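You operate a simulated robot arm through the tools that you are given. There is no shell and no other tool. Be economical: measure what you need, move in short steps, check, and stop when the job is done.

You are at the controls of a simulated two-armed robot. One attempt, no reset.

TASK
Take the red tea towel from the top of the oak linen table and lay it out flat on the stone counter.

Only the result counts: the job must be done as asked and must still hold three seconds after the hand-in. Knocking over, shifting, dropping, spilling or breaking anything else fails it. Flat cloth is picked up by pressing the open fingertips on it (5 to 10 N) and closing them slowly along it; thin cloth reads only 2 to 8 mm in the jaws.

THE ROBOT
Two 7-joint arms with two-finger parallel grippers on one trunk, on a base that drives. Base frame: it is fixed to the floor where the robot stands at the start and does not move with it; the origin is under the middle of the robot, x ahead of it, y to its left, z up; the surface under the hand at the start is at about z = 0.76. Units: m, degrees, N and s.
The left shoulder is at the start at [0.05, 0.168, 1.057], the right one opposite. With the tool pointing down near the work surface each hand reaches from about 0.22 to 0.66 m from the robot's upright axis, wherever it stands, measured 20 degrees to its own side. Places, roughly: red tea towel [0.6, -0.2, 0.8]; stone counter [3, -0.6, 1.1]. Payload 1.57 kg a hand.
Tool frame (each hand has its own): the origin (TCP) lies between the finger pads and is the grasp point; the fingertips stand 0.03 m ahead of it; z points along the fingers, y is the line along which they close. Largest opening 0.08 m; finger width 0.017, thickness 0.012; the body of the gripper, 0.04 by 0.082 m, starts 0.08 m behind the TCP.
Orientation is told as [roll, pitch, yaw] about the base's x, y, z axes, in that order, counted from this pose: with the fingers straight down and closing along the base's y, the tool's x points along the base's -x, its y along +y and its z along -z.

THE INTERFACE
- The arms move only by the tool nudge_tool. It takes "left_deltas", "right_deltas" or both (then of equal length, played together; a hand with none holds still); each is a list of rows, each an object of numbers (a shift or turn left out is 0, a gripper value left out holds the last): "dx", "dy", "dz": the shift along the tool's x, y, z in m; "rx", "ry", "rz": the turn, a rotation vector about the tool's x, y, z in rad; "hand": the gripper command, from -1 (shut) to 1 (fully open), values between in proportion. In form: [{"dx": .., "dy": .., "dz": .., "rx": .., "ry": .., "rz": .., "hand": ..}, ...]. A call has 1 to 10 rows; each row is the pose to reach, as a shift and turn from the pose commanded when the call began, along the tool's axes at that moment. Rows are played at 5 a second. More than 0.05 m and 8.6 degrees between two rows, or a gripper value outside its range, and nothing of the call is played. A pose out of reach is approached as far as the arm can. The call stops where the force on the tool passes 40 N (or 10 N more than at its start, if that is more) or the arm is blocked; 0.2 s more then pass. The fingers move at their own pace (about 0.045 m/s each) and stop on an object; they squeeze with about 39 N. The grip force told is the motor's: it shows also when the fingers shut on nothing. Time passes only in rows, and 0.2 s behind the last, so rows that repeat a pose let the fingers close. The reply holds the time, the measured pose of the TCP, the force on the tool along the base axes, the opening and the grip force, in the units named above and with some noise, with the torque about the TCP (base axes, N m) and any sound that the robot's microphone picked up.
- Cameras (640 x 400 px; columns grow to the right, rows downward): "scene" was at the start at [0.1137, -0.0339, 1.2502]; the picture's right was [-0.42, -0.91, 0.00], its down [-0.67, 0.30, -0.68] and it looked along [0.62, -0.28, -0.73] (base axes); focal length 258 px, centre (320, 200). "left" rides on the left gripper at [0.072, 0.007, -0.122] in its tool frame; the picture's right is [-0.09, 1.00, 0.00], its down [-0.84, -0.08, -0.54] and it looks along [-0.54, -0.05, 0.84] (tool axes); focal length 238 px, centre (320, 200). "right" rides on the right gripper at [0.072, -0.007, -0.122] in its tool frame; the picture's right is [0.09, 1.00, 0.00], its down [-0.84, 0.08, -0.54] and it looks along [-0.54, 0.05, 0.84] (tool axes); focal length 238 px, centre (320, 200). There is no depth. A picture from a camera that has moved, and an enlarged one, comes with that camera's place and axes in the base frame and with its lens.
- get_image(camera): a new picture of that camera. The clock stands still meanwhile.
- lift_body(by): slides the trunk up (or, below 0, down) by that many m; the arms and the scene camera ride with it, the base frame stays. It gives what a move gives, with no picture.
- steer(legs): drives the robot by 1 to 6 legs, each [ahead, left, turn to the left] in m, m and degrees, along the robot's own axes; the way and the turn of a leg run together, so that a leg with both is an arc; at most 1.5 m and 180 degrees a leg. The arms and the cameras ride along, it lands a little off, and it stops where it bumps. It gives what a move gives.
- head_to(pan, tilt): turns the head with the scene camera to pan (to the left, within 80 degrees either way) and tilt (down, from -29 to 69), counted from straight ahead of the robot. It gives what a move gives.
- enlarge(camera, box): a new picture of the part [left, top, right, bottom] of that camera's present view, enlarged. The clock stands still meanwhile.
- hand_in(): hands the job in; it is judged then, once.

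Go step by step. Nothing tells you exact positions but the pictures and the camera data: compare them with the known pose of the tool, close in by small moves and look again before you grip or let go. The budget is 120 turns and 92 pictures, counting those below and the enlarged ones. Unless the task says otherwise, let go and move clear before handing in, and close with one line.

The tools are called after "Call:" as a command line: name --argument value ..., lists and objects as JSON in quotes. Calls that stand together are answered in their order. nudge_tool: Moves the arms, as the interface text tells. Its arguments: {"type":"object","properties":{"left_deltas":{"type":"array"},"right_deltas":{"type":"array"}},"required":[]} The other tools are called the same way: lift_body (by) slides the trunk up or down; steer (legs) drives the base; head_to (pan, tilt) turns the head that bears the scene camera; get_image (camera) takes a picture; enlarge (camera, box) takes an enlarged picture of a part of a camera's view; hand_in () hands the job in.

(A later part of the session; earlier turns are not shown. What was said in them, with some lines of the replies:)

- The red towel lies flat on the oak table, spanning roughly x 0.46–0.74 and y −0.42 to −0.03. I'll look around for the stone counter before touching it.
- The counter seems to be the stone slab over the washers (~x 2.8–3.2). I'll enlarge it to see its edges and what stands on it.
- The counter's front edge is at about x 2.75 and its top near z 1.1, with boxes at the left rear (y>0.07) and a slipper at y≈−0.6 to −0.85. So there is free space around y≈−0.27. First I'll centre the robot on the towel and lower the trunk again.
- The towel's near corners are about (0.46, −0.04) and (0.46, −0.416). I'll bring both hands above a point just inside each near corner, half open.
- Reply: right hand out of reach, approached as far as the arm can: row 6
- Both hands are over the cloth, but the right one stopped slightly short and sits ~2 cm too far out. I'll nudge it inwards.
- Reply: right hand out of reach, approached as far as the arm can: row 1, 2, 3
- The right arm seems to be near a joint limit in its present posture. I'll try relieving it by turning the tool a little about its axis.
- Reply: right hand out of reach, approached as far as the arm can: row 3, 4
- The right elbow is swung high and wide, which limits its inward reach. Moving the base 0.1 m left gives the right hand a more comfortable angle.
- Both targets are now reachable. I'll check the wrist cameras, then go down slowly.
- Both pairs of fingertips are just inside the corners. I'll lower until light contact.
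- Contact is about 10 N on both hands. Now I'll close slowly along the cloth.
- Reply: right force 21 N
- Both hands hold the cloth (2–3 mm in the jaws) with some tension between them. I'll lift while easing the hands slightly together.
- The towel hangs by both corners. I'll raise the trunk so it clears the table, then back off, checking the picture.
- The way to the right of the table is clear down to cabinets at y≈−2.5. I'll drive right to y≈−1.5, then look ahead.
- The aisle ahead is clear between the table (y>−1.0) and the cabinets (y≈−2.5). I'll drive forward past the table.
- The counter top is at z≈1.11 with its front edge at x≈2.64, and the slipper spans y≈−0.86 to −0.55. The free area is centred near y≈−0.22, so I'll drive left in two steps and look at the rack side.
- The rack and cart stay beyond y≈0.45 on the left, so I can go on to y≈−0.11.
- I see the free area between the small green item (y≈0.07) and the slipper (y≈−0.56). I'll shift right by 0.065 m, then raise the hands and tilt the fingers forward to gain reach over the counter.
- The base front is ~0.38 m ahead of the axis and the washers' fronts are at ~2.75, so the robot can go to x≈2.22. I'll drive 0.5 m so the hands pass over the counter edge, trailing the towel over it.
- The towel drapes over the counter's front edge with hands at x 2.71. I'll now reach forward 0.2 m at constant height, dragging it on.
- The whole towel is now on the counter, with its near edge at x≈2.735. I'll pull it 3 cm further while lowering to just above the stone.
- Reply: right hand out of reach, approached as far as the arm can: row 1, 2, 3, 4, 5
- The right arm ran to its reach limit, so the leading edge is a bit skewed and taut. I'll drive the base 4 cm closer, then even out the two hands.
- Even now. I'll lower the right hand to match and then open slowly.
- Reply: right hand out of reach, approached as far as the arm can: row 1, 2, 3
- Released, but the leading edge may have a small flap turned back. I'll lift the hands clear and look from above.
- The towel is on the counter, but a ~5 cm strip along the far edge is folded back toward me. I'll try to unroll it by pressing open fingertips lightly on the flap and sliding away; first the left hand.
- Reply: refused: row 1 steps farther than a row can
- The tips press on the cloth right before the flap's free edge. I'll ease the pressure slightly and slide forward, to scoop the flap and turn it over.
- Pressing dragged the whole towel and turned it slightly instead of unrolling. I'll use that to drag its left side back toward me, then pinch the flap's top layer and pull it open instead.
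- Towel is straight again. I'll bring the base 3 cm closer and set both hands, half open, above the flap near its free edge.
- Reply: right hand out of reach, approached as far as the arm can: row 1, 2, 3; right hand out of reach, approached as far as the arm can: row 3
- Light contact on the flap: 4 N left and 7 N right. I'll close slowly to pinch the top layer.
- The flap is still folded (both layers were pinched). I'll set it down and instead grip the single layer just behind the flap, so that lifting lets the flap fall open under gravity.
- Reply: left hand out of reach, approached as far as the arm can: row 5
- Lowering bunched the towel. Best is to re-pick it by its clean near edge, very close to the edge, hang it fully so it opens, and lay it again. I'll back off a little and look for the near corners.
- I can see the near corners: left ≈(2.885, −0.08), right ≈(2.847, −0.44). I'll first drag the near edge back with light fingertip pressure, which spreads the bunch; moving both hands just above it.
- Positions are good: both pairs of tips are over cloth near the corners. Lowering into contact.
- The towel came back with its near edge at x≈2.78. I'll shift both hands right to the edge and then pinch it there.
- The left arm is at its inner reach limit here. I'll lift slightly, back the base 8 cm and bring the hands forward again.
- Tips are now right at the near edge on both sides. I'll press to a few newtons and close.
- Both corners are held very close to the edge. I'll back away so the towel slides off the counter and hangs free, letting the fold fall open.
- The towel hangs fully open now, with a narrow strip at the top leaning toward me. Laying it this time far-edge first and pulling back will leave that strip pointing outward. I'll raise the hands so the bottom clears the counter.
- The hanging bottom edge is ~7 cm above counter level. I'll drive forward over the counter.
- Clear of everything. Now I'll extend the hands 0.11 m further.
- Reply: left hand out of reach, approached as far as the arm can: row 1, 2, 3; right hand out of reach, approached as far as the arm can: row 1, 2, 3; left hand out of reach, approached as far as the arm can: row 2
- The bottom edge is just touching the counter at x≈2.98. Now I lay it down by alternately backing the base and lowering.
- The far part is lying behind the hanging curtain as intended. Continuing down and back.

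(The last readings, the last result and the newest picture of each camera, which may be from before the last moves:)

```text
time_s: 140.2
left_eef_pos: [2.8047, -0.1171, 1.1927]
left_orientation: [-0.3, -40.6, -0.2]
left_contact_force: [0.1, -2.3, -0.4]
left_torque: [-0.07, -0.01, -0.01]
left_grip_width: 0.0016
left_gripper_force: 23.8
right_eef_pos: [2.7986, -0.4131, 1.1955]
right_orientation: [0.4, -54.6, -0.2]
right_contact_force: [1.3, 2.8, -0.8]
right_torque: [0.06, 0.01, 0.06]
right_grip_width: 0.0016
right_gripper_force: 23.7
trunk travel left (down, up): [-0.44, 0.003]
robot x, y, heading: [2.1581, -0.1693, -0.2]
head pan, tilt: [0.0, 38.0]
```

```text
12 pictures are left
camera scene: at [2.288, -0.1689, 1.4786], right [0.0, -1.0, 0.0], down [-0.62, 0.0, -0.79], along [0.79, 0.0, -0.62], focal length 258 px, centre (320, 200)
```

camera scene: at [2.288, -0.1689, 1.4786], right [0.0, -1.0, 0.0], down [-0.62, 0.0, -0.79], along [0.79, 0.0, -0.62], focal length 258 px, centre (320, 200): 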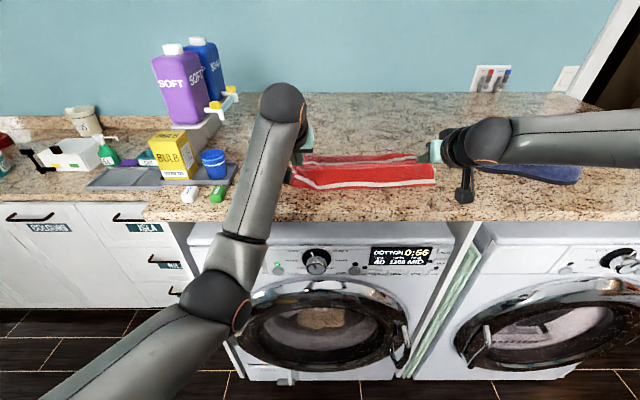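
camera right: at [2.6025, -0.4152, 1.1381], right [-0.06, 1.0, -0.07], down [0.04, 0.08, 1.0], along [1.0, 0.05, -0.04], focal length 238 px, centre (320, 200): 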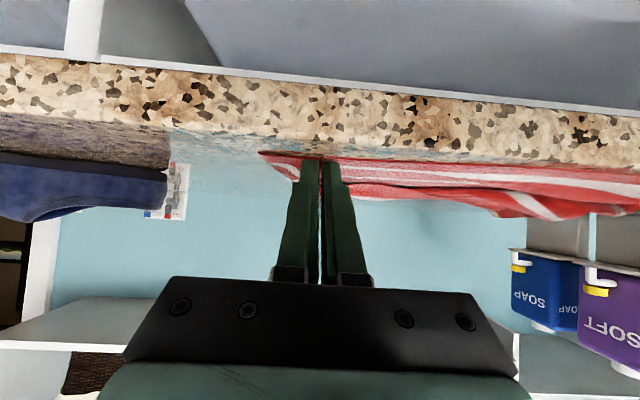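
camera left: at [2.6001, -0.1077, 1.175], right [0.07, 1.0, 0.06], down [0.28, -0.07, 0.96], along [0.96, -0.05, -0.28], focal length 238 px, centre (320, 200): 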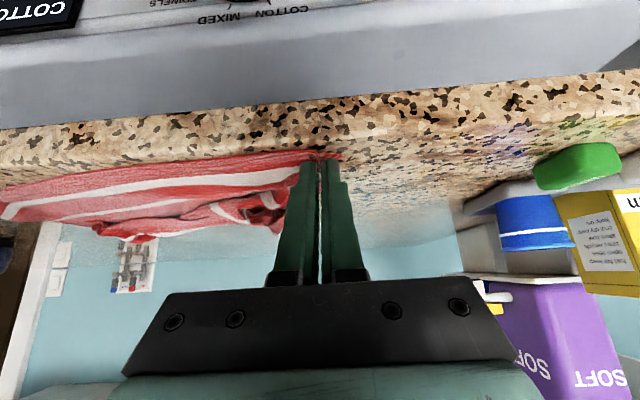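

Nearly down: the far edge lies at x≈2.99. The last bit is back 6 cm and down to just above the stone.

Call:
steer --legs '[[-0.045, 0, 0]]'

Call:
nudge_tool --left_deltas '[{"dx": 0.015, "dz": 0.0113}, {"dx": 0.03, "dz": 0.0226}, {"dx": 0.0449, "dz": 0.0339}]' --right_deltas '[{"dx": 0.0178, "dz": 0.0095}, {"dx": 0.0356, "dz": 0.019}, {"dx": 0.0534, "dz": 0.0284}]'

Call:
get_image --camera "scene"

Call:
get_image --camera "left"

```text
time_s: 141.1
left_eef_pos: [2.759, -0.1153, 1.192]
left_orientation: [-0.3, -40.6, -0.2]
left_contact_force: [-0.7, -1.7, 0.9]
left_torque: [-0.06, -0.01, -0.01]
left_grip_width: 0.0015
left_gripper_force: 23.2
right_eef_pos: [2.7521, -0.4126, 1.1965]
right_orientation: [0.4, -54.7, -0.2]
right_contact_force: [-1.2, 1.2, 0.5]
right_torque: [0.05, 0.03, 0.02]
right_grip_width: 0.002
right_gripper_force: 23.7
trunk travel left (down, up): [-0.44, 0.003]
robot x, y, heading: [2.1165, -0.1715, -0.1]
head pan, tilt: [0.0, 38.0]
```

```text
time_s: 141.9
left_eef_pos: [2.7471, -0.1166, 1.138]
left_orientation: [-0.3, -40.6, -0.2]
left_contact_force: [0.4, -0.7, 0.2]
left_torque: [-0.02, 0.0, -0.01]
left_grip_width: 0.0014
left_gripper_force: 23.3
right_eef_pos: [2.7427, -0.4108, 1.1369]
right_orientation: [0.4, -54.6, -0.2]
right_contact_force: [1.2, 0.9, -0.2]
right_torque: [0.04, -0.03, 0.06]
right_grip_width: 0.0019
right_gripper_force: 23.5
trunk travel left (down, up): [-0.44, 0.003]
robot x, y, heading: [2.1145, -0.1707, 0.0]
head pan, tilt: [0.0, 38.0]
```

```text
11 pictures are left
camera scene: at [2.2439, -0.1686, 1.4785], right [0.0, -1.0, 0.0], down [-0.62, 0.0, -0.79], along [0.79, 0.0, -0.62], focal length 258 px, centre (320, 200)
```

scene: 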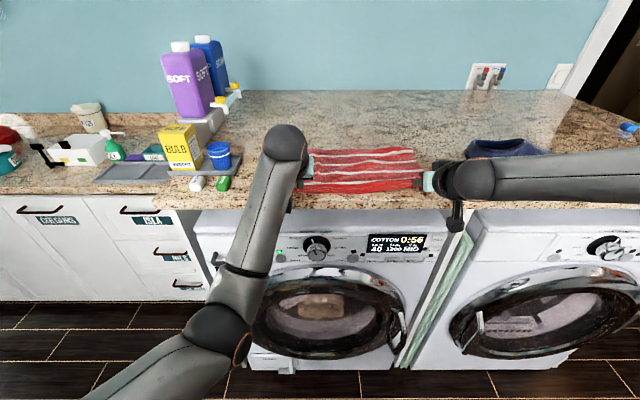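

```text
10 pictures are left
camera left: at [2.6137, -0.1071, 1.184], right [0.08, 1.0, 0.06], down [0.28, -0.08, 0.96], along [0.96, -0.06, -0.29], focal length 238 px, centre (320, 200)
```

left: 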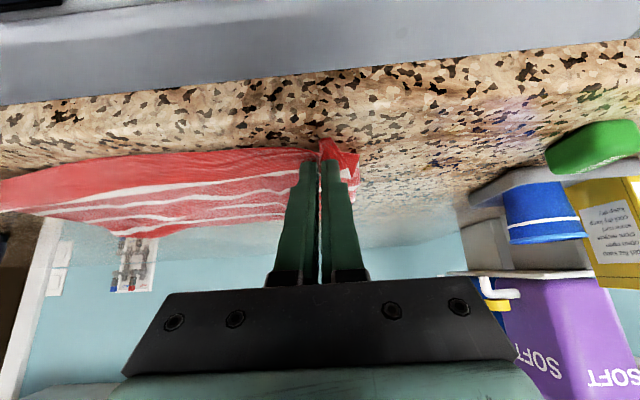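

Almost flat. I'll pull back 1.5 cm to take out the slack, then release slowly and lift off.

Call:
nudge_tool --left_deltas '[{"dx": 0.0074, "dz": -0.003}, {"dx": 0.0147, "dz": -0.006}, {"dx": 0.0147, "dz": -0.006}]' --right_deltas '[{"dx": 0.0067, "dz": -0.0033}, {"dx": 0.0133, "dz": -0.0065}, {"dx": 0.0133, "dz": -0.0065}]'

Call:
nudge_tool --left_deltas '[{"hand": -0.85}, {"hand": -0.7}, {"hand": -0.5}, {"hand": -0.3}, {"hand": -0.1}, {"hand": 0}, {"dx": -0.013, "dz": -0.0152}, {"dx": -0.032, "dz": -0.038}, {"dx": -0.058, "dz": -0.068}]' --right_deltas '[{"hand": -0.85}, {"hand": -0.7}, {"hand": -0.5}, {"hand": -0.3}, {"hand": -0.1}, {"hand": 0}, {"dx": -0.0163, "dz": -0.0116}, {"dx": -0.0405, "dz": -0.029}, {"dx": -0.073, "dz": -0.052}]'

Call:
steer --legs '[[-0.15, 0, 0]]'

Call:
enlarge --camera "scene" --box '[230, 90, 490, 252]'

```text
time_s: 142.7
left_eef_pos: [2.7318, -0.117, 1.1295]
left_orientation: [-0.3, -40.5, -0.2]
left_contact_force: [-0.8, -1.3, 0.2]
left_torque: [-0.02, 0.03, -0.04]
left_grip_width: 0.0015
left_gripper_force: 23.5
right_eef_pos: [2.7312, -0.4108, 1.1284]
right_orientation: [0.4, -54.7, -0.2]
right_contact_force: [0.1, 1.1, -0.4]
right_torque: [0.03, 0.0, 0.06]
right_grip_width: 0.0019
right_gripper_force: 23.5
trunk travel left (down, up): [-0.44, 0.003]
robot x, y, heading: [2.1153, -0.1706, -0.2]
head pan, tilt: [0.0, 38.0]
```

```text
time_s: 144.7
left_eef_pos: [2.7292, -0.1152, 1.2214]
left_orientation: [-0.4, -40.5, -0.1]
left_contact_force: [-0.2, 0.0, 0.6]
left_torque: [0.0, 0.01, -0.02]
left_grip_width: 0.0398
left_gripper_force: 0.0
right_eef_pos: [2.7309, -0.4115, 1.218]
right_orientation: [0.3, -54.5, -0.1]
right_contact_force: [0.3, -0.2, -0.5]
right_torque: [-0.04, -0.02, -0.01]
right_grip_width: 0.0399
right_gripper_force: 0.0
trunk travel left (down, up): [-0.44, 0.003]
robot x, y, heading: [2.1161, -0.1698, 0.1]
head pan, tilt: [0.0, 38.0]
```

```text
time_s: 146.0
left_eef_pos: [2.5846, -0.1121, 1.2205]
left_orientation: [-0.2, -40.6, 0.1]
left_contact_force: [0.2, 0.3, -0.2]
left_torque: [0.01, 0.02, -0.02]
left_grip_width: 0.0401
left_gripper_force: 0.0
right_eef_pos: [2.5879, -0.4078, 1.2168]
right_orientation: [0.3, -54.6, 0.1]
right_contact_force: [-0.2, 0.4, 0.2]
right_torque: [0.0, 0.01, -0.04]
right_grip_width: 0.0399
right_gripper_force: 0.1
trunk travel left (down, up): [-0.44, 0.003]
robot x, y, heading: [1.9715, -0.1653, 0.1]
head pan, tilt: [0.0, 38.0]
```

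```text
2.46 times, centred on (360, 171) of scene
camera zoom: at [2.098, -0.1679, 1.4786], right [0.0, -1.0, 0.0], down [-0.61, 0.0, -0.79], along [0.79, 0.0, -0.61], focal length 635 px, centre (222, 271)
```

zoom: 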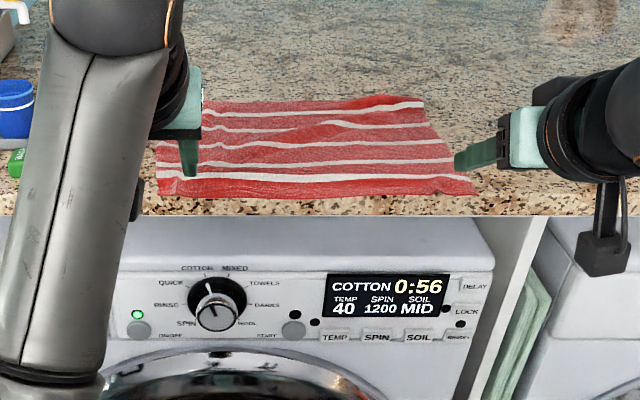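

The towel looks nearly flat with all five stripes visible. I'll turn the left hand upright and raise it over the towel to inspect it with the wrist camera from above.

Call:
nudge_tool --left_deltas '[{"dx": -0.0156, "dy": -0.025, "dz": -0.0182, "ry": 0.14}, {"dx": -0.0312, "dy": -0.05, "dz": -0.0364, "ry": 0.28}, {"dx": -0.0468, "dy": -0.075, "dz": -0.0546, "ry": 0.42}, {"dx": -0.0624, "dy": -0.1, "dz": -0.0728, "ry": 0.56}, {"dx": -0.078, "dy": -0.12, "dz": -0.091, "ry": 0.7}]'

Call:
steer --legs '[[0.15, 0, 0]]'

Call:
get_image --camera "left"

```text
time_s: 147.2
left_eef_pos: [2.5053, -0.1702, 1.2965]
left_orientation: [-0.2, -3.1, -0.3]
left_contact_force: [-1.0, -0.7, 0.0]
left_torque: [0.0, -0.07, 0.0]
left_grip_width: 0.0402
left_gripper_force: 0.1
left hand out of reach, approached as far as the arm can: row 3, 4, 5
right_eef_pos: [2.5875, -0.4077, 1.2188]
right_orientation: [0.4, -54.7, 0.1]
right_contact_force: [-0.5, 0.1, -0.6]
right_torque: [0.02, 0.03, -0.03]
right_grip_width: 0.0402
right_gripper_force: 0.1
trunk travel left (down, up): [-0.44, 0.003]
robot x, y, heading: [1.971, -0.1684, 0.1]
head pan, tilt: [0.0, 38.0]
```

```text
time_s: 148.6
left_eef_pos: [2.6545, -0.1716, 1.296]
left_orientation: [-0.2, -2.9, -0.4]
left_contact_force: [0.2, -0.5, 0.1]
left_torque: [0.01, 0.0, 0.01]
left_grip_width: 0.0399
left_gripper_force: 0.1
right_eef_pos: [2.7366, -0.4092, 1.2178]
right_orientation: [0.4, -54.5, 0.1]
right_contact_force: [-0.2, -0.6, -1.0]
right_torque: [0.0, 0.01, 0.02]
right_grip_width: 0.04
right_gripper_force: 0.1
trunk travel left (down, up): [-0.44, 0.003]
robot x, y, heading: [2.1174, -0.164, -0.1]
head pan, tilt: [0.0, 38.0]
```

```text
8 pictures are left
camera left: at [2.5768, -0.1624, 1.4141], right [0.1, 1.0, 0.0], down [0.81, -0.08, 0.58], along [0.58, -0.06, -0.81], focal length 238 px, centre (320, 200)
```

left: 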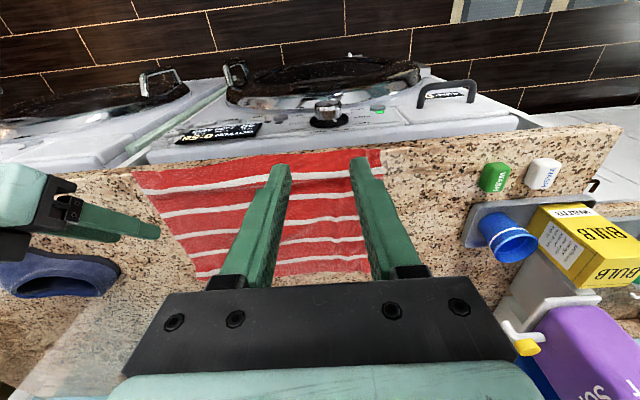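

Call:
enlarge --camera "left" --box '[110, 130, 430, 300]'

```text
2.00 times, centred on (270, 215) of left
camera zoom: at [2.5768, -0.1624, 1.4141], right [0.1, 1.0, 0.0], down [0.81, -0.08, 0.58], along [0.58, -0.06, -0.81], focal length 477 px, centre (420, 170)
```

zoom: 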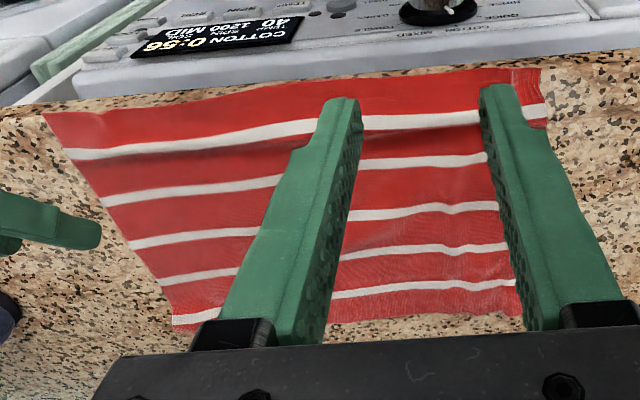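

The towel is flat, but its near edge is right at the counter's front edge (~x 2.72), so I'll shift it ~5 cm further in. I'll press lightly on its far half with both open hands and drag it forward.

Call:
steer --legs '[[0.165, 0, 0]]'

Call:
nudge_tool --left_deltas '[{"dx": -0.0172, "dy": 0.008, "dz": 0.0169, "ry": -0.13, "hand": 1}, {"dx": -0.0344, "dy": 0.016, "dz": 0.0338, "ry": -0.26}, {"dx": -0.0516, "dy": 0.024, "dz": 0.0507, "ry": -0.39}, {"dx": -0.0688, "dy": 0.032, "dz": 0.0676, "ry": -0.52}, {"dx": -0.086, "dy": 0.03, "dz": 0.0845, "ry": -0.65}]' --right_deltas '[{"dx": 0, "hand": 1}, {"dx": 0.005}, {"dx": 0.01, "dz": 0.005}, {"dx": 0.015, "dz": 0.01}, {"dx": 0.016, "dz": 0.0115}]'

```text
time_s: 150.0
left_eef_pos: [2.817, -0.1681, 1.2951]
left_orientation: [-0.2, -2.9, -0.1]
left_contact_force: [-0.5, 0.4, -0.2]
left_torque: [0.02, 0.05, 0.04]
left_grip_width: 0.0399
left_gripper_force: 0.1
right_eef_pos: [2.8996, -0.4059, 1.218]
right_orientation: [0.4, -54.5, 0.4]
right_contact_force: [0.0, 0.3, -0.6]
right_torque: [-0.01, 0.0, 0.01]
right_grip_width: 0.0399
right_gripper_force: 0.0
trunk travel left (down, up): [-0.44, 0.003]
robot x, y, heading: [2.2793, -0.1649, 0.4]
head pan, tilt: [0.0, 38.0]
```

```text
time_s: 151.2
left_eef_pos: [2.9806, -0.1716, 1.2333]
left_orientation: [-0.4, -40.1, 0.2]
left_contact_force: [0.1, 0.0, 0.0]
left_torque: [-0.03, 0.03, -0.04]
left_grip_width: 0.08
left_gripper_force: 0.1
left hand out of reach, approached as far as the arm can: row 1, 2, 3, 4, 5
right_eef_pos: [2.9003, -0.4037, 1.1962]
right_orientation: [0.2, -54.4, 0.4]
right_contact_force: [0.9, -0.6, 0.4]
right_torque: [0.03, -0.03, -0.03]
right_grip_width: 0.0802
right_gripper_force: 0.1
trunk travel left (down, up): [-0.44, 0.003]
robot x, y, heading: [2.2799, -0.1662, 0.4]
head pan, tilt: [0.0, 38.0]
```

Call:
nudge_tool --left_deltas '[{"dx": 0.0222, "dz": -0.0187}, {"dx": 0.0444, "dz": -0.0374}, {"dx": 0.066, "dz": -0.0118}, {"dx": 0.0874, "dz": 0.0137}, {"dx": 0.1088, "dz": 0.0391}]' --right_deltas '[{"dx": -0.0043, "dy": 0.01, "dz": 0.0061}, {"dx": -0.0087, "dy": 0.02, "dz": 0.0122}, {"dx": 0.009, "dy": 0.02, "dz": 0.0246}, {"dx": 0.026, "dy": 0.02, "dz": 0.037}, {"dx": 0.0433, "dy": 0.02, "dz": 0.0494}]'

```text
time_s: 152.4
left_eef_pos: [2.9933, -0.1741, 1.1341]
left_orientation: [-0.3, -40.1, 0.1]
left_contact_force: [0.1, 1.0, -0.6]
left_torque: [-0.01, 0.04, -0.01]
left_grip_width: 0.08
left_gripper_force: 0.0
left hand out of reach, approached as far as the arm can: row 1, 2, 3, 4, 5
right_eef_pos: [2.9145, -0.3818, 1.1332]
right_orientation: [0.4, -54.6, 0.4]
right_contact_force: [-0.3, 0.1, -0.1]
right_torque: [-0.01, 0.05, 0.02]
right_grip_width: 0.0799
right_gripper_force: 0.1
trunk travel left (down, up): [-0.44, 0.003]
robot x, y, heading: [2.2841, -0.1672, 0.2]
head pan, tilt: [0.0, 38.0]
```

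Call:
nudge_tool --left_deltas '[{"dx": 0.02, "dz": -0.028}, {"dx": 0.041, "dz": -0.047}, {"dx": 0.0612, "dy": 0.0, "dz": -0.0515}]'

Call:
get_image --camera "left"

```text
time_s: 153.2
left_eef_pos: [2.9912, -0.1735, 1.1454]
left_orientation: [-0.3, -40.1, 0.0]
left_contact_force: [-0.2, 0.7, 0.6]
left_torque: [-0.03, -0.02, 0.01]
left_grip_width: 0.0797
left_gripper_force: 0.1
left hand out of reach, approached as far as the arm can: row 1, 2, 3
right_eef_pos: [2.914, -0.3825, 1.1335]
right_orientation: [0.4, -54.6, 0.4]
right_contact_force: [0.1, 0.7, 0.4]
right_torque: [0.02, 0.02, -0.02]
right_grip_width: 0.0801
right_gripper_force: 0.1
trunk travel left (down, up): [-0.44, 0.003]
robot x, y, heading: [2.2818, -0.1683, 0.5]
head pan, tilt: [0.0, 38.0]
```

```text
6 pictures are left
camera left: at [2.8583, -0.165, 1.193], right [0.07, 1.0, 0.06], down [0.29, -0.07, 0.95], along [0.95, -0.05, -0.29], focal length 238 px, centre (320, 200)
```

left: 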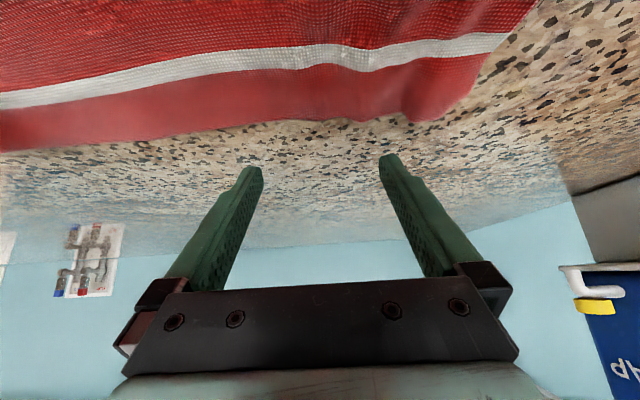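

The left command still leads beyond its reach, so I'll keep pulling it back until the hand responds.

Call:
nudge_tool --left_deltas '[{"dx": 0.02, "dz": -0.0168}, {"dx": 0.04, "dz": -0.0337}, {"dx": 0.0612, "dz": -0.0515}]'

```text
time_s: 154.0
left_eef_pos: [2.9916, -0.1728, 1.1452]
left_orientation: [-0.4, -40.1, 0.1]
left_contact_force: [0.2, -0.8, 0.4]
left_torque: [0.02, -0.02, -0.01]
left_grip_width: 0.0801
left_gripper_force: 0.2
left hand out of reach, approached as far as the arm can: row 1, 2, 3
right_eef_pos: [2.9147, -0.3828, 1.133]
right_orientation: [0.4, -54.6, 0.4]
right_contact_force: [0.4, 0.8, -0.7]
right_torque: [0.0, 0.0, 0.0]
right_grip_width: 0.0799
right_gripper_force: 0.1
trunk travel left (down, up): [-0.44, 0.003]
robot x, y, heading: [2.2809, -0.1714, 0.2]
head pan, tilt: [0.0, 38.0]
```

Call:
nudge_tool --left_deltas '[{"dx": -0.01, "dy": 0.03, "dz": -0.012}, {"dx": -0.02, "dy": 0.06, "dz": -0.024}, {"dx": -0.02, "dy": 0.09, "dz": -0.024}]'

```text
time_s: 154.8
left_eef_pos: [3.0177, -0.0911, 1.1766]
left_orientation: [-0.3, -40.1, 0.1]
left_contact_force: [-1.0, 0.0, 0.0]
left_torque: [-0.01, -0.01, 0.02]
left_grip_width: 0.0799
left_gripper_force: 0.2
left hand out of reach, approached as far as the arm can: row 1, 2, 3
right_eef_pos: [2.9143, -0.3819, 1.1332]
right_orientation: [0.4, -54.6, 0.4]
right_contact_force: [-0.6, -0.3, -0.1]
right_torque: [-0.01, 0.02, 0.0]
right_grip_width: 0.0801
right_gripper_force: 0.2
trunk travel left (down, up): [-0.44, 0.003]
robot x, y, heading: [2.2827, -0.1695, 0.2]
head pan, tilt: [0.0, 38.0]
```

The left arm has got stuck in its posture, but the base can do the dragging. I'll back the base 9 cm, then set both hands down on the towel.

Call:
nudge_tool --right_deltas '[{"dx": -0.0122, "dz": -0.0087}]'

Call:
steer --legs '[[-0.09, 0, 0]]'

Call:
nudge_tool --left_deltas '[{"dx": 0.013, "dy": -0.02, "dz": 0.0153}, {"dx": 0.022, "dy": -0.03, "dz": 0.026}]' --right_deltas '[{"dx": -0.0145, "dz": 0.0203}, {"dx": -0.029, "dz": 0.0407}]'

```text
time_s: 155.2
left_eef_pos: [3.0178, -0.0918, 1.1771]
left_orientation: [-0.3, -40.0, 0.1]
left_contact_force: [-0.5, 0.5, 0.0]
left_torque: [0.0, -0.02, -0.02]
left_grip_width: 0.0798
left_gripper_force: 0.1
right_eef_pos: [2.9138, -0.3825, 1.1471]
right_orientation: [0.3, -54.6, 0.4]
right_contact_force: [-0.5, -0.1, 0.8]
right_torque: [0.01, 0.0, 0.01]
right_grip_width: 0.0798
right_gripper_force: 0.1
trunk travel left (down, up): [-0.44, 0.003]
robot x, y, heading: [2.2819, -0.1665, 0.3]
head pan, tilt: [0.0, 38.0]
```

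```text
time_s: 156.3
left_eef_pos: [2.9293, -0.0914, 1.1776]
left_orientation: [-0.2, -40.1, 0.2]
left_contact_force: [-0.2, 0.0, 0.2]
left_torque: [0.01, -0.02, 0.0]
left_grip_width: 0.08
left_gripper_force: 0.1
right_eef_pos: [2.8255, -0.3816, 1.1483]
right_orientation: [0.4, -54.5, 0.5]
right_contact_force: [0.2, -1.0, 0.2]
right_torque: [0.0, 0.0, 0.02]
right_grip_width: 0.0801
right_gripper_force: 0.1
trunk travel left (down, up): [-0.44, 0.003]
robot x, y, heading: [2.1922, -0.1673, 0.6]
head pan, tilt: [0.0, 38.0]
```

```text
time_s: 156.9
left_eef_pos: [2.9225, -0.1167, 1.1413]
left_orientation: [-0.3, -40.0, 0.3]
left_contact_force: [0.5, 0.2, 0.5]
left_torque: [0.0, 0.0, 0.02]
left_grip_width: 0.08
left_gripper_force: 0.0
left hand out of reach, approached as far as the arm can: row 1, 2
right_eef_pos: [2.8715, -0.3823, 1.1497]
right_orientation: [0.2, -54.5, 0.6]
right_contact_force: [0.3, 0.4, 0.1]
right_torque: [-0.02, 0.01, 0.04]
right_grip_width: 0.0801
right_gripper_force: 0.0
right hand out of reach, approached as far as the arm can: row 2
trunk travel left (down, up): [-0.44, 0.003]
robot x, y, heading: [2.1915, -0.165, 0.4]
head pan, tilt: [0.0, 38.0]
```

Call:
nudge_tool --left_deltas '[{"dy": -0.018}, {"dy": -0.036, "dx": -0.004, "dz": -0.005}]' --right_deltas '[{"dx": 0.0122, "dz": 0.0087}, {"dx": 0.0179, "dz": 0.0128}]'

```text
time_s: 157.5
left_eef_pos: [2.9113, -0.1492, 1.1462]
left_orientation: [-0.1, -39.9, 0.2]
left_contact_force: [0.1, 0.1, -0.3]
left_torque: [0.0, 0.0, 0.01]
left_grip_width: 0.0799
left_gripper_force: 0.0
left hand out of reach, approached as far as the arm can: row 1, 2
right_eef_pos: [2.866, -0.3875, 1.1296]
right_orientation: [0.5, -54.6, 0.4]
right_contact_force: [-0.1, -0.3, -0.6]
right_torque: [-0.02, 0.02, 0.02]
right_grip_width: 0.0801
right_gripper_force: 0.0
right hand out of reach, approached as far as the arm can: row 1, 2
trunk travel left (down, up): [-0.44, 0.003]
robot x, y, heading: [2.1948, -0.1696, 0.5]
head pan, tilt: [0.0, 38.0]
```

Now I'll lower both into light contact (left ~1.7 cm, right ~0.5 cm).

Call:
nudge_tool --left_deltas '[{"dx": 0.0052, "dz": 0.0061}, {"dx": 0.0091, "dz": 0.0107}, {"dx": 0.0111, "dz": 0.013}]' --right_deltas '[{"dx": 0.0016, "dz": 0.0012}, {"dx": 0.0033, "dz": 0.0023}, {"dx": 0.0045, "dz": 0.0032}]'

```text
time_s: 158.3
left_eef_pos: [2.9132, -0.1501, 1.1292]
left_orientation: [-0.1, -40.1, 0.2]
left_contact_force: [-0.4, 0.1, -0.1]
left_torque: [0.02, 0.01, 0.03]
left_grip_width: 0.0802
left_gripper_force: 0.0
right_eef_pos: [2.8631, -0.3864, 1.1278]
right_orientation: [0.2, -54.7, 0.5]
right_contact_force: [0.5, 0.3, 0.5]
right_torque: [0.04, -0.05, 0.01]
right_grip_width: 0.0798
right_gripper_force: 0.1
trunk travel left (down, up): [-0.44, 0.003]
robot x, y, heading: [2.1941, -0.17, 0.5]
head pan, tilt: [0.0, 38.0]
```

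Call:
nudge_tool --left_deltas '[{"dx": 0.001, "dz": 0.0011}, {"dx": 0.0019, "dz": 0.0023}]' --right_deltas '[{"dx": 0.0024, "dz": 0.0017}, {"dx": 0.0041, "dz": 0.0029}]'

```text
time_s: 158.9
left_eef_pos: [2.9108, -0.1504, 1.1291]
left_orientation: [-0.2, -40.2, 0.2]
left_contact_force: [1.6, -0.4, 6.9]
left_torque: [0.18, -0.11, -0.03]
left_grip_width: 0.0799
left_gripper_force: 0.0
right_eef_pos: [2.864, -0.3887, 1.1251]
right_orientation: [0.4, -54.9, 0.6]
right_contact_force: [1.4, 1.2, 7.8]
right_torque: [-0.2, -0.21, 0.03]
right_grip_width: 0.0797
right_gripper_force: 0.2
right hand out of reach, approached as far as the arm can: row 2
trunk travel left (down, up): [-0.44, 0.003]
robot x, y, heading: [2.1897, -0.168, 0.6]
head pan, tilt: [0.0, 38.0]
```

Both hands press at ~7–8 N. I'll drive the base 6 cm forward to drag the towel in.

Call:
steer --legs '[[0.06, 0, 0]]'

Call:
get_image --camera "scene"

```text
time_s: 159.9
left_eef_pos: [2.9701, -0.1533, 1.13]
left_orientation: [-0.2, -40.2, 0.1]
left_contact_force: [1.5, -0.8, 10.2]
left_torque: [0.33, -0.17, -0.05]
left_grip_width: 0.08
left_gripper_force: 0.1
right_eef_pos: [2.9203, -0.3915, 1.1252]
right_orientation: [0.2, -55.0, 0.4]
right_contact_force: [2.4, -0.9, 14.1]
right_torque: [-0.26, -0.34, 0.07]
right_grip_width: 0.08
right_gripper_force: 0.1
trunk travel left (down, up): [-0.44, 0.003]
robot x, y, heading: [2.2527, -0.1662, 0.2]
head pan, tilt: [0.0, 38.0]
```

```text
5 pictures are left
camera scene: at [2.375, -0.1664, 1.4789], right [0.01, -1.0, 0.0], down [-0.61, 0.0, -0.79], along [0.79, 0.0, -0.61], focal length 258 px, centre (320, 200)
```

scene: 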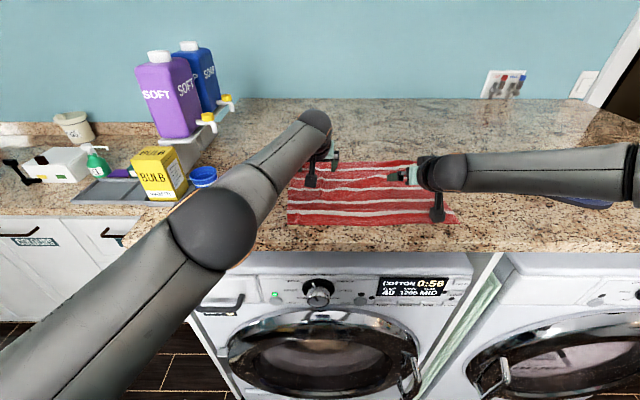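

The towel moved in with its near edge at x≈2.78. I'll lift both hands straight up, back away and inspect.

Call:
nudge_tool --left_deltas '[{"dx": -0.0129, "dz": -0.0153}, {"dx": -0.032, "dz": -0.038}, {"dx": -0.058, "dz": -0.069}]' --right_deltas '[{"dx": -0.0163, "dz": -0.0116}, {"dx": -0.0405, "dz": -0.029}, {"dx": -0.073, "dz": -0.052}]'

Call:
steer --legs '[[-0.35, 0, 0]]'

Call:
head_to --pan -8 --tilt 30

Call:
get_image --camera "scene"

```text
time_s: 160.7
left_eef_pos: [2.9651, -0.1504, 1.2048]
left_orientation: [-0.1, -40.1, -0.2]
left_contact_force: [0.9, 0.0, -0.8]
left_torque: [-0.04, -0.02, -0.01]
left_grip_width: 0.0799
left_gripper_force: 0.1
left hand out of reach, approached as far as the arm can: row 2, 3
right_eef_pos: [2.924, -0.3914, 1.2157]
right_orientation: [0.3, -54.7, 0.3]
right_contact_force: [-0.7, -0.2, 0.7]
right_torque: [-0.01, -0.03, 0.01]
right_grip_width: 0.0802
right_gripper_force: 0.0
trunk travel left (down, up): [-0.44, 0.003]
robot x, y, heading: [2.2474, -0.1655, 0.2]
head pan, tilt: [0.0, 38.0]
```

```text
time_s: 163.0
left_eef_pos: [2.6104, -0.1554, 1.2043]
left_orientation: [-0.3, -40.1, -0.3]
left_contact_force: [-0.4, 0.8, 0.9]
left_torque: [0.03, 0.0, 0.0]
left_grip_width: 0.0801
left_gripper_force: 0.0
right_eef_pos: [2.5691, -0.3952, 1.2161]
right_orientation: [0.4, -54.8, 0.0]
right_contact_force: [0.0, -0.3, 0.4]
right_torque: [0.0, 0.01, 0.0]
right_grip_width: 0.0804
right_gripper_force: 0.1
trunk travel left (down, up): [-0.44, 0.003]
robot x, y, heading: [1.8985, -0.1661, 0.4]
head pan, tilt: [0.0, 38.0]
```

```text
time_s: 163.7
left_eef_pos: [2.6112, -0.1547, 1.2038]
left_orientation: [-0.2, -40.0, -0.3]
left_contact_force: [-1.1, 0.0, -0.3]
left_torque: [-0.04, 0.02, 0.0]
left_grip_width: 0.0799
left_gripper_force: 0.0
right_eef_pos: [2.5694, -0.3955, 1.2146]
right_orientation: [0.4, -54.7, 0.0]
right_contact_force: [0.3, -0.4, -0.4]
right_torque: [0.03, -0.03, -0.01]
right_grip_width: 0.0801
right_gripper_force: 0.1
trunk travel left (down, up): [-0.44, 0.003]
robot x, y, heading: [1.8963, -0.1691, -0.2]
head pan, tilt: [-8.0, 30.0]
```

```text
4 pictures are left
camera scene: at [2.0271, -0.1811, 1.4908], right [-0.14, -0.99, 0.0], down [-0.5, 0.07, -0.87], along [0.86, -0.12, -0.5], focal length 258 px, centre (320, 200)
```

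scene: 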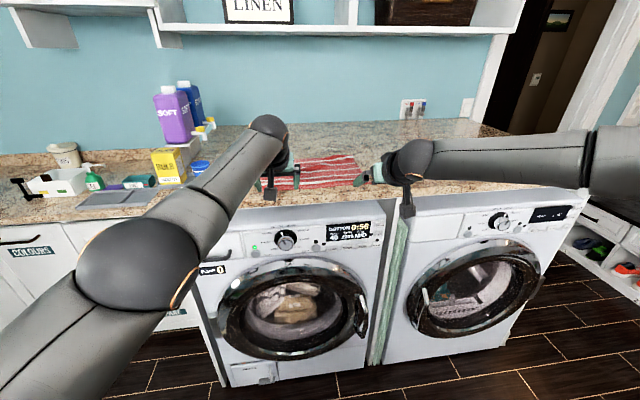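

Call:
get_image --camera "left"

```text
3 pictures are left
camera left: at [2.4779, -0.146, 1.2516], right [0.08, 1.0, 0.06], down [0.29, -0.08, 0.95], along [0.95, -0.06, -0.3], focal length 238 px, centre (320, 200)
```

left: 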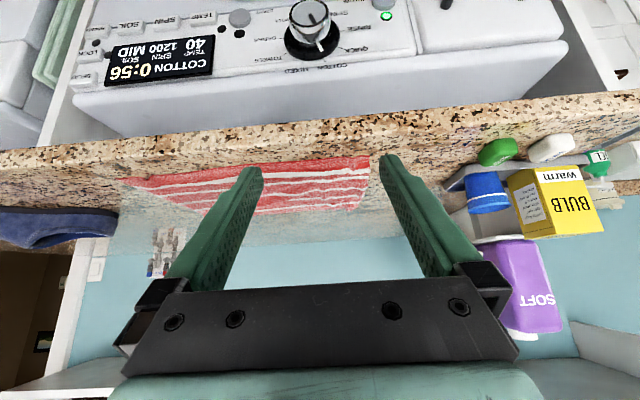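

Call:
nudge_tool --left_deltas '[{"dy": 0.04}, {"dy": 0.08}, {"dy": 0.12}, {"dy": 0.16}]' --right_deltas '[{"dy": -0.04}, {"dy": -0.08}, {"dy": -0.12}]'

Call:
nudge_tool --left_deltas '[{"dy": 0.04}, {"dy": 0.08}]' --right_deltas '[{"dy": -0.04}, {"dy": -0.08}]'

Call:
enlarge --camera "scene" --box '[220, 120, 420, 245]'

```text
refused: give rows for one hand, or as many for the one as for the other
```

```text
time_s: 164.2
left_eef_pos: [2.6355, -0.0789, 1.208]
left_orientation: [0.0, -39.9, -0.4]
left_contact_force: [0.1, 0.8, 0.4]
left_torque: [-0.02, 0.02, 0.04]
left_grip_width: 0.0804
left_gripper_force: 0.0
left hand out of reach, approached as far as the arm can: row 1, 2
right_eef_pos: [2.5688, -0.4743, 1.2155]
right_orientation: [0.4, -54.7, 0.2]
right_contact_force: [-0.1, -0.6, 0.2]
right_torque: [-0.01, 0.01, 0.02]
right_grip_width: 0.08
right_gripper_force: 0.1
trunk travel left (down, up): [-0.44, 0.003]
robot x, y, heading: [1.8928, -0.1697, 0.1]
head pan, tilt: [-8.0, 30.0]
```

```text
3.20 times, centred on (320, 182) of scene
camera zoom: at [2.0272, -0.181, 1.4908], right [-0.14, -0.99, 0.0], down [-0.5, 0.07, -0.87], along [0.86, -0.12, -0.5], focal length 826 px, centre (320, 256)
```

zoom: 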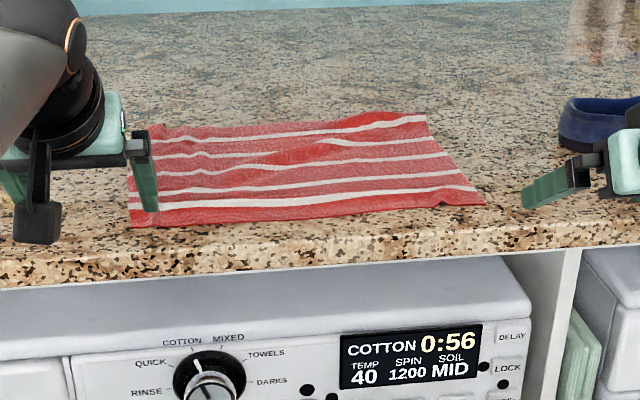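

One ridge remains in the middle-right. Pulling the near edge back about 2 cm with the right hand should take out that slack, so I'll bring it in above the near edge.

Call:
steer --legs '[[0.215, 0, 0]]'

Call:
nudge_tool --right_deltas '[{"dy": 0.04}, {"dy": 0.08}, {"dy": 0.12}, {"dx": 0.033, "dy": 0.13, "dz": 0.0232}, {"dx": 0.065, "dy": 0.13, "dz": 0.0464}]'

```text
time_s: 165.9
left_eef_pos: [2.8464, -0.0853, 1.2066]
left_orientation: [-0.2, -39.9, -0.6]
left_contact_force: [0.4, -0.3, 0.1]
left_torque: [-0.01, 0.03, -0.03]
left_grip_width: 0.0797
left_gripper_force: 0.1
right_eef_pos: [2.7799, -0.4768, 1.2144]
right_orientation: [0.4, -54.8, -0.1]
right_contact_force: [0.4, -0.3, 0.0]
right_torque: [0.02, -0.01, 0.02]
right_grip_width: 0.0799
right_gripper_force: 0.0
trunk travel left (down, up): [-0.44, 0.003]
robot x, y, heading: [2.1076, -0.1699, -0.2]
head pan, tilt: [-8.0, 30.0]
```

```text
time_s: 167.1
left_eef_pos: [2.8463, -0.0858, 1.2085]
left_orientation: [-0.1, -39.8, -0.6]
left_contact_force: [-0.6, -0.2, 0.2]
left_torque: [0.0, -0.01, 0.02]
left_grip_width: 0.0806
left_gripper_force: 0.1
right_eef_pos: [2.7604, -0.3627, 1.1455]
right_orientation: [0.5, -54.7, -0.3]
right_contact_force: [0.2, -0.3, -0.2]
right_torque: [-0.03, 0.0, 0.0]
right_grip_width: 0.0799
right_gripper_force: 0.2
right hand out of reach, approached as far as the arm can: row 4, 5
trunk travel left (down, up): [-0.44, 0.003]
robot x, y, heading: [2.1079, -0.1661, -0.3]
head pan, tilt: [-8.0, 30.0]
```

Call:
steer --legs '[[0.04, 0, 0.3]]'

Call:
nudge_tool --right_deltas '[{"dx": 0.0082, "dz": 0.0058}, {"dx": 0.0139, "dz": 0.0099}]'

```text
time_s: 168.0
left_eef_pos: [2.8865, -0.0813, 1.2052]
left_orientation: [-0.1, -39.9, -0.3]
left_contact_force: [0.5, -0.1, -0.6]
left_torque: [-0.02, 0.01, -0.01]
left_grip_width: 0.0798
left_gripper_force: 0.2
right_eef_pos: [2.8016, -0.3601, 1.1454]
right_orientation: [0.4, -54.7, 0.1]
right_contact_force: [1.1, 1.1, -0.1]
right_torque: [0.02, 0.0, 0.04]
right_grip_width: 0.0801
right_gripper_force: 0.1
trunk travel left (down, up): [-0.44, 0.003]
robot x, y, heading: [2.1452, -0.1688, 0.2]
head pan, tilt: [-8.0, 30.0]
```

```text
time_s: 168.6
left_eef_pos: [2.8854, -0.0814, 1.2071]
left_orientation: [-0.2, -39.9, -0.3]
left_contact_force: [0.5, -0.5, -0.5]
left_torque: [-0.01, 0.0, 0.0]
left_grip_width: 0.0799
left_gripper_force: 0.1
right_eef_pos: [2.7975, -0.3633, 1.1313]
right_orientation: [0.5, -54.8, 0.0]
right_contact_force: [0.1, -0.6, -0.3]
right_torque: [-0.03, 0.0, 0.03]
right_grip_width: 0.0799
right_gripper_force: 0.1
right hand out of reach, approached as far as the arm can: row 1, 2
trunk travel left (down, up): [-0.44, 0.003]
robot x, y, heading: [2.1497, -0.1674, -0.1]
head pan, tilt: [-8.0, 30.0]
```

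Call:
nudge_tool --right_deltas '[{"dx": 0.0033, "dz": 0.0023}, {"dx": 0.0055, "dz": 0.0039}]'

```text
time_s: 169.2
left_eef_pos: [2.8846, -0.0819, 1.2066]
left_orientation: [-0.1, -40.0, -0.3]
left_contact_force: [-0.6, 0.2, 0.1]
left_torque: [-0.01, -0.01, 0.0]
left_grip_width: 0.0799
left_gripper_force: 0.1
right_eef_pos: [2.7957, -0.365, 1.1258]
right_orientation: [0.3, -54.8, 0.0]
right_contact_force: [0.4, -0.2, 1.3]
right_torque: [-0.06, -0.04, 0.01]
right_grip_width: 0.0798
right_gripper_force: 0.1
trunk travel left (down, up): [-0.44, 0.003]
robot x, y, heading: [2.1461, -0.1684, 0.4]
head pan, tilt: [-8.0, 30.0]
```

Contact begins. A little more pressure, then the base drags back 2.5 cm, and I lift off and look.

Call:
nudge_tool --right_deltas '[{"dx": 0.001, "dz": 0.0007}, {"dx": 0.0016, "dz": 0.0012}]'

Call:
steer --legs '[[-0.025, 0, 0]]'

Call:
nudge_tool --right_deltas '[{"dx": -0.0163, "dz": -0.0116}, {"dx": -0.0405, "dz": -0.029}, {"dx": -0.073, "dz": -0.052}]'

Call:
steer --legs '[[-0.23, 0, 0]]'

Call:
nudge_tool --right_deltas '[{"dy": -0.04}, {"dy": -0.08}]'

Call:
enlarge --camera "scene" --box '[220, 120, 420, 245]'

```text
time_s: 169.8
left_eef_pos: [2.8856, -0.0806, 1.2074]
left_orientation: [-0.1, -40.1, -0.2]
left_contact_force: [-0.3, -0.1, 0.6]
left_torque: [0.02, -0.01, 0.02]
left_grip_width: 0.0797
left_gripper_force: 0.0
right_eef_pos: [2.7955, -0.366, 1.1256]
right_orientation: [0.4, -54.9, 0.1]
right_contact_force: [0.8, -0.2, 4.8]
right_torque: [-0.19, -0.14, 0.02]
right_grip_width: 0.0799
right_gripper_force: 0.0
trunk travel left (down, up): [-0.44, 0.003]
robot x, y, heading: [2.1441, -0.1721, 0.1]
head pan, tilt: [-8.0, 30.0]
```

```text
time_s: 170.6
left_eef_pos: [2.8579, -0.0811, 1.2083]
left_orientation: [-0.1, -40.0, -0.2]
left_contact_force: [-0.1, 0.3, -0.1]
left_torque: [0.0, 0.01, 0.03]
left_grip_width: 0.0803
left_gripper_force: 0.1
right_eef_pos: [2.768, -0.3666, 1.1253]
right_orientation: [0.4, -54.9, 0.0]
right_contact_force: [1.6, 0.3, 5.4]
right_torque: [-0.17, -0.16, 0.05]
right_grip_width: 0.0801
right_gripper_force: 0.0
trunk travel left (down, up): [-0.44, 0.003]
robot x, y, heading: [2.1233, -0.1699, 0.1]
head pan, tilt: [-8.0, 30.0]
```

```text
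time_s: 171.4
left_eef_pos: [2.859, -0.0813, 1.2074]
left_orientation: [-0.1, -39.9, -0.3]
left_contact_force: [-0.1, -0.1, 0.4]
left_torque: [0.0, 0.0, 0.06]
left_grip_width: 0.0799
left_gripper_force: 0.2
right_eef_pos: [2.7686, -0.3666, 1.2146]
right_orientation: [0.4, -54.8, -0.1]
right_contact_force: [-0.2, -0.2, 0.9]
right_torque: [-0.01, -0.03, 0.01]
right_grip_width: 0.0802
right_gripper_force: 0.0
trunk travel left (down, up): [-0.44, 0.003]
robot x, y, heading: [2.1207, -0.1658, 0.3]
head pan, tilt: [-8.0, 30.0]
```

```text
time_s: 173.1
left_eef_pos: [2.6322, -0.0822, 1.2071]
left_orientation: [-0.2, -40.0, -0.4]
left_contact_force: [-0.5, 1.1, -0.1]
left_torque: [-0.06, 0.02, 0.04]
left_grip_width: 0.0798
left_gripper_force: 0.0
right_eef_pos: [2.5407, -0.3681, 1.2152]
right_orientation: [0.4, -54.7, 0.0]
right_contact_force: [0.5, 0.5, -0.6]
right_torque: [0.01, 0.03, 0.0]
right_grip_width: 0.0802
right_gripper_force: 0.1
trunk travel left (down, up): [-0.44, 0.003]
robot x, y, heading: [1.8966, -0.1696, 0.2]
head pan, tilt: [-8.0, 30.0]
```

```text
time_s: 173.7
left_eef_pos: [2.6328, -0.0837, 1.2078]
left_orientation: [-0.1, -39.9, -0.4]
left_contact_force: [-0.5, -0.2, 0.1]
left_torque: [-0.01, 0.0, -0.02]
left_grip_width: 0.0798
left_gripper_force: 0.0
right_eef_pos: [2.5441, -0.4468, 1.2139]
right_orientation: [0.6, -54.8, 0.0]
right_contact_force: [0.1, 0.2, -0.4]
right_torque: [0.05, -0.02, 0.04]
right_grip_width: 0.0802
right_gripper_force: 0.1
trunk travel left (down, up): [-0.44, 0.003]
robot x, y, heading: [1.8958, -0.1679, -0.1]
head pan, tilt: [-8.0, 30.0]
```

```text
3.20 times, centred on (320, 182) of scene
camera zoom: at [2.0255, -0.1823, 1.4909], right [-0.14, -0.99, 0.0], down [-0.49, 0.07, -0.87], along [0.86, -0.12, -0.5], focal length 826 px, centre (320, 256)
```

zoom: 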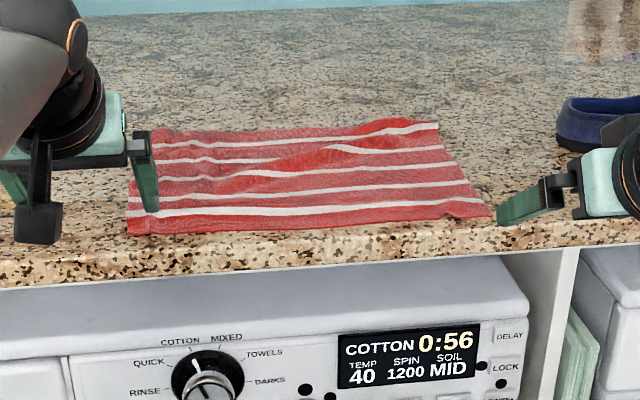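

The towel lies spread out flat with all stripes visible, its near edge ~4–5 cm inside the counter edge and only a shallow wrinkle left. The neighbouring items stand undisturbed. I'll back the hands fully clear and hand in.

Call:
steer --legs '[[-0.2, 0, 0]]'

Call:
get_image --camera "scene"

```text
time_s: 175.3
left_eef_pos: [2.4375, -0.0856, 1.2064]
left_orientation: [-0.1, -39.9, -0.7]
left_contact_force: [0.0, -0.3, 0.5]
left_torque: [-0.01, 0.01, -0.01]
left_grip_width: 0.0797
left_gripper_force: 0.0
right_eef_pos: [2.3474, -0.4492, 1.2127]
right_orientation: [0.4, -54.8, -0.3]
right_contact_force: [0.0, -0.3, -0.2]
right_torque: [0.04, -0.03, -0.01]
right_grip_width: 0.0798
right_gripper_force: 0.1
trunk travel left (down, up): [-0.44, 0.003]
robot x, y, heading: [1.7022, -0.1668, -0.4]
head pan, tilt: [-8.0, 30.0]
```

```text
0 pictures are left
camera scene: at [1.8301, -0.1818, 1.4909], right [-0.14, -0.99, 0.0], down [-0.49, 0.07, -0.87], along [0.86, -0.12, -0.5], focal length 258 px, centre (320, 200)
```

scene: 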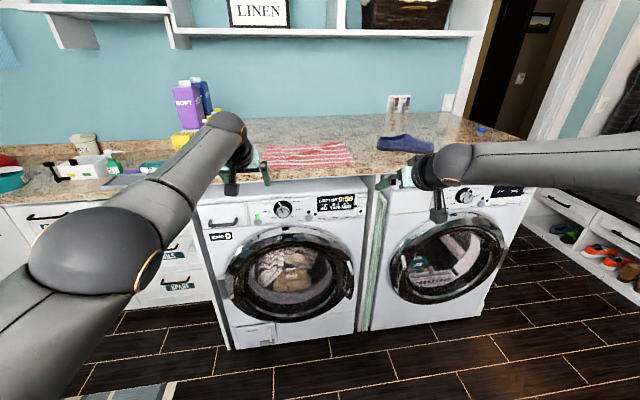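

The towel rests spread on the counter, both hands are clear, and nothing else has moved. Handing in.

Call:
hand_in

```text
The job is handed in.
```

The red tea towel is spread out on the stone counter, about 4–5 cm in from the front edge. A shallow wrinkle, roughly 1 cm high, remains in the middle-right. I saw nothing else moved or knocked over, and both hands were clear when I handed in.
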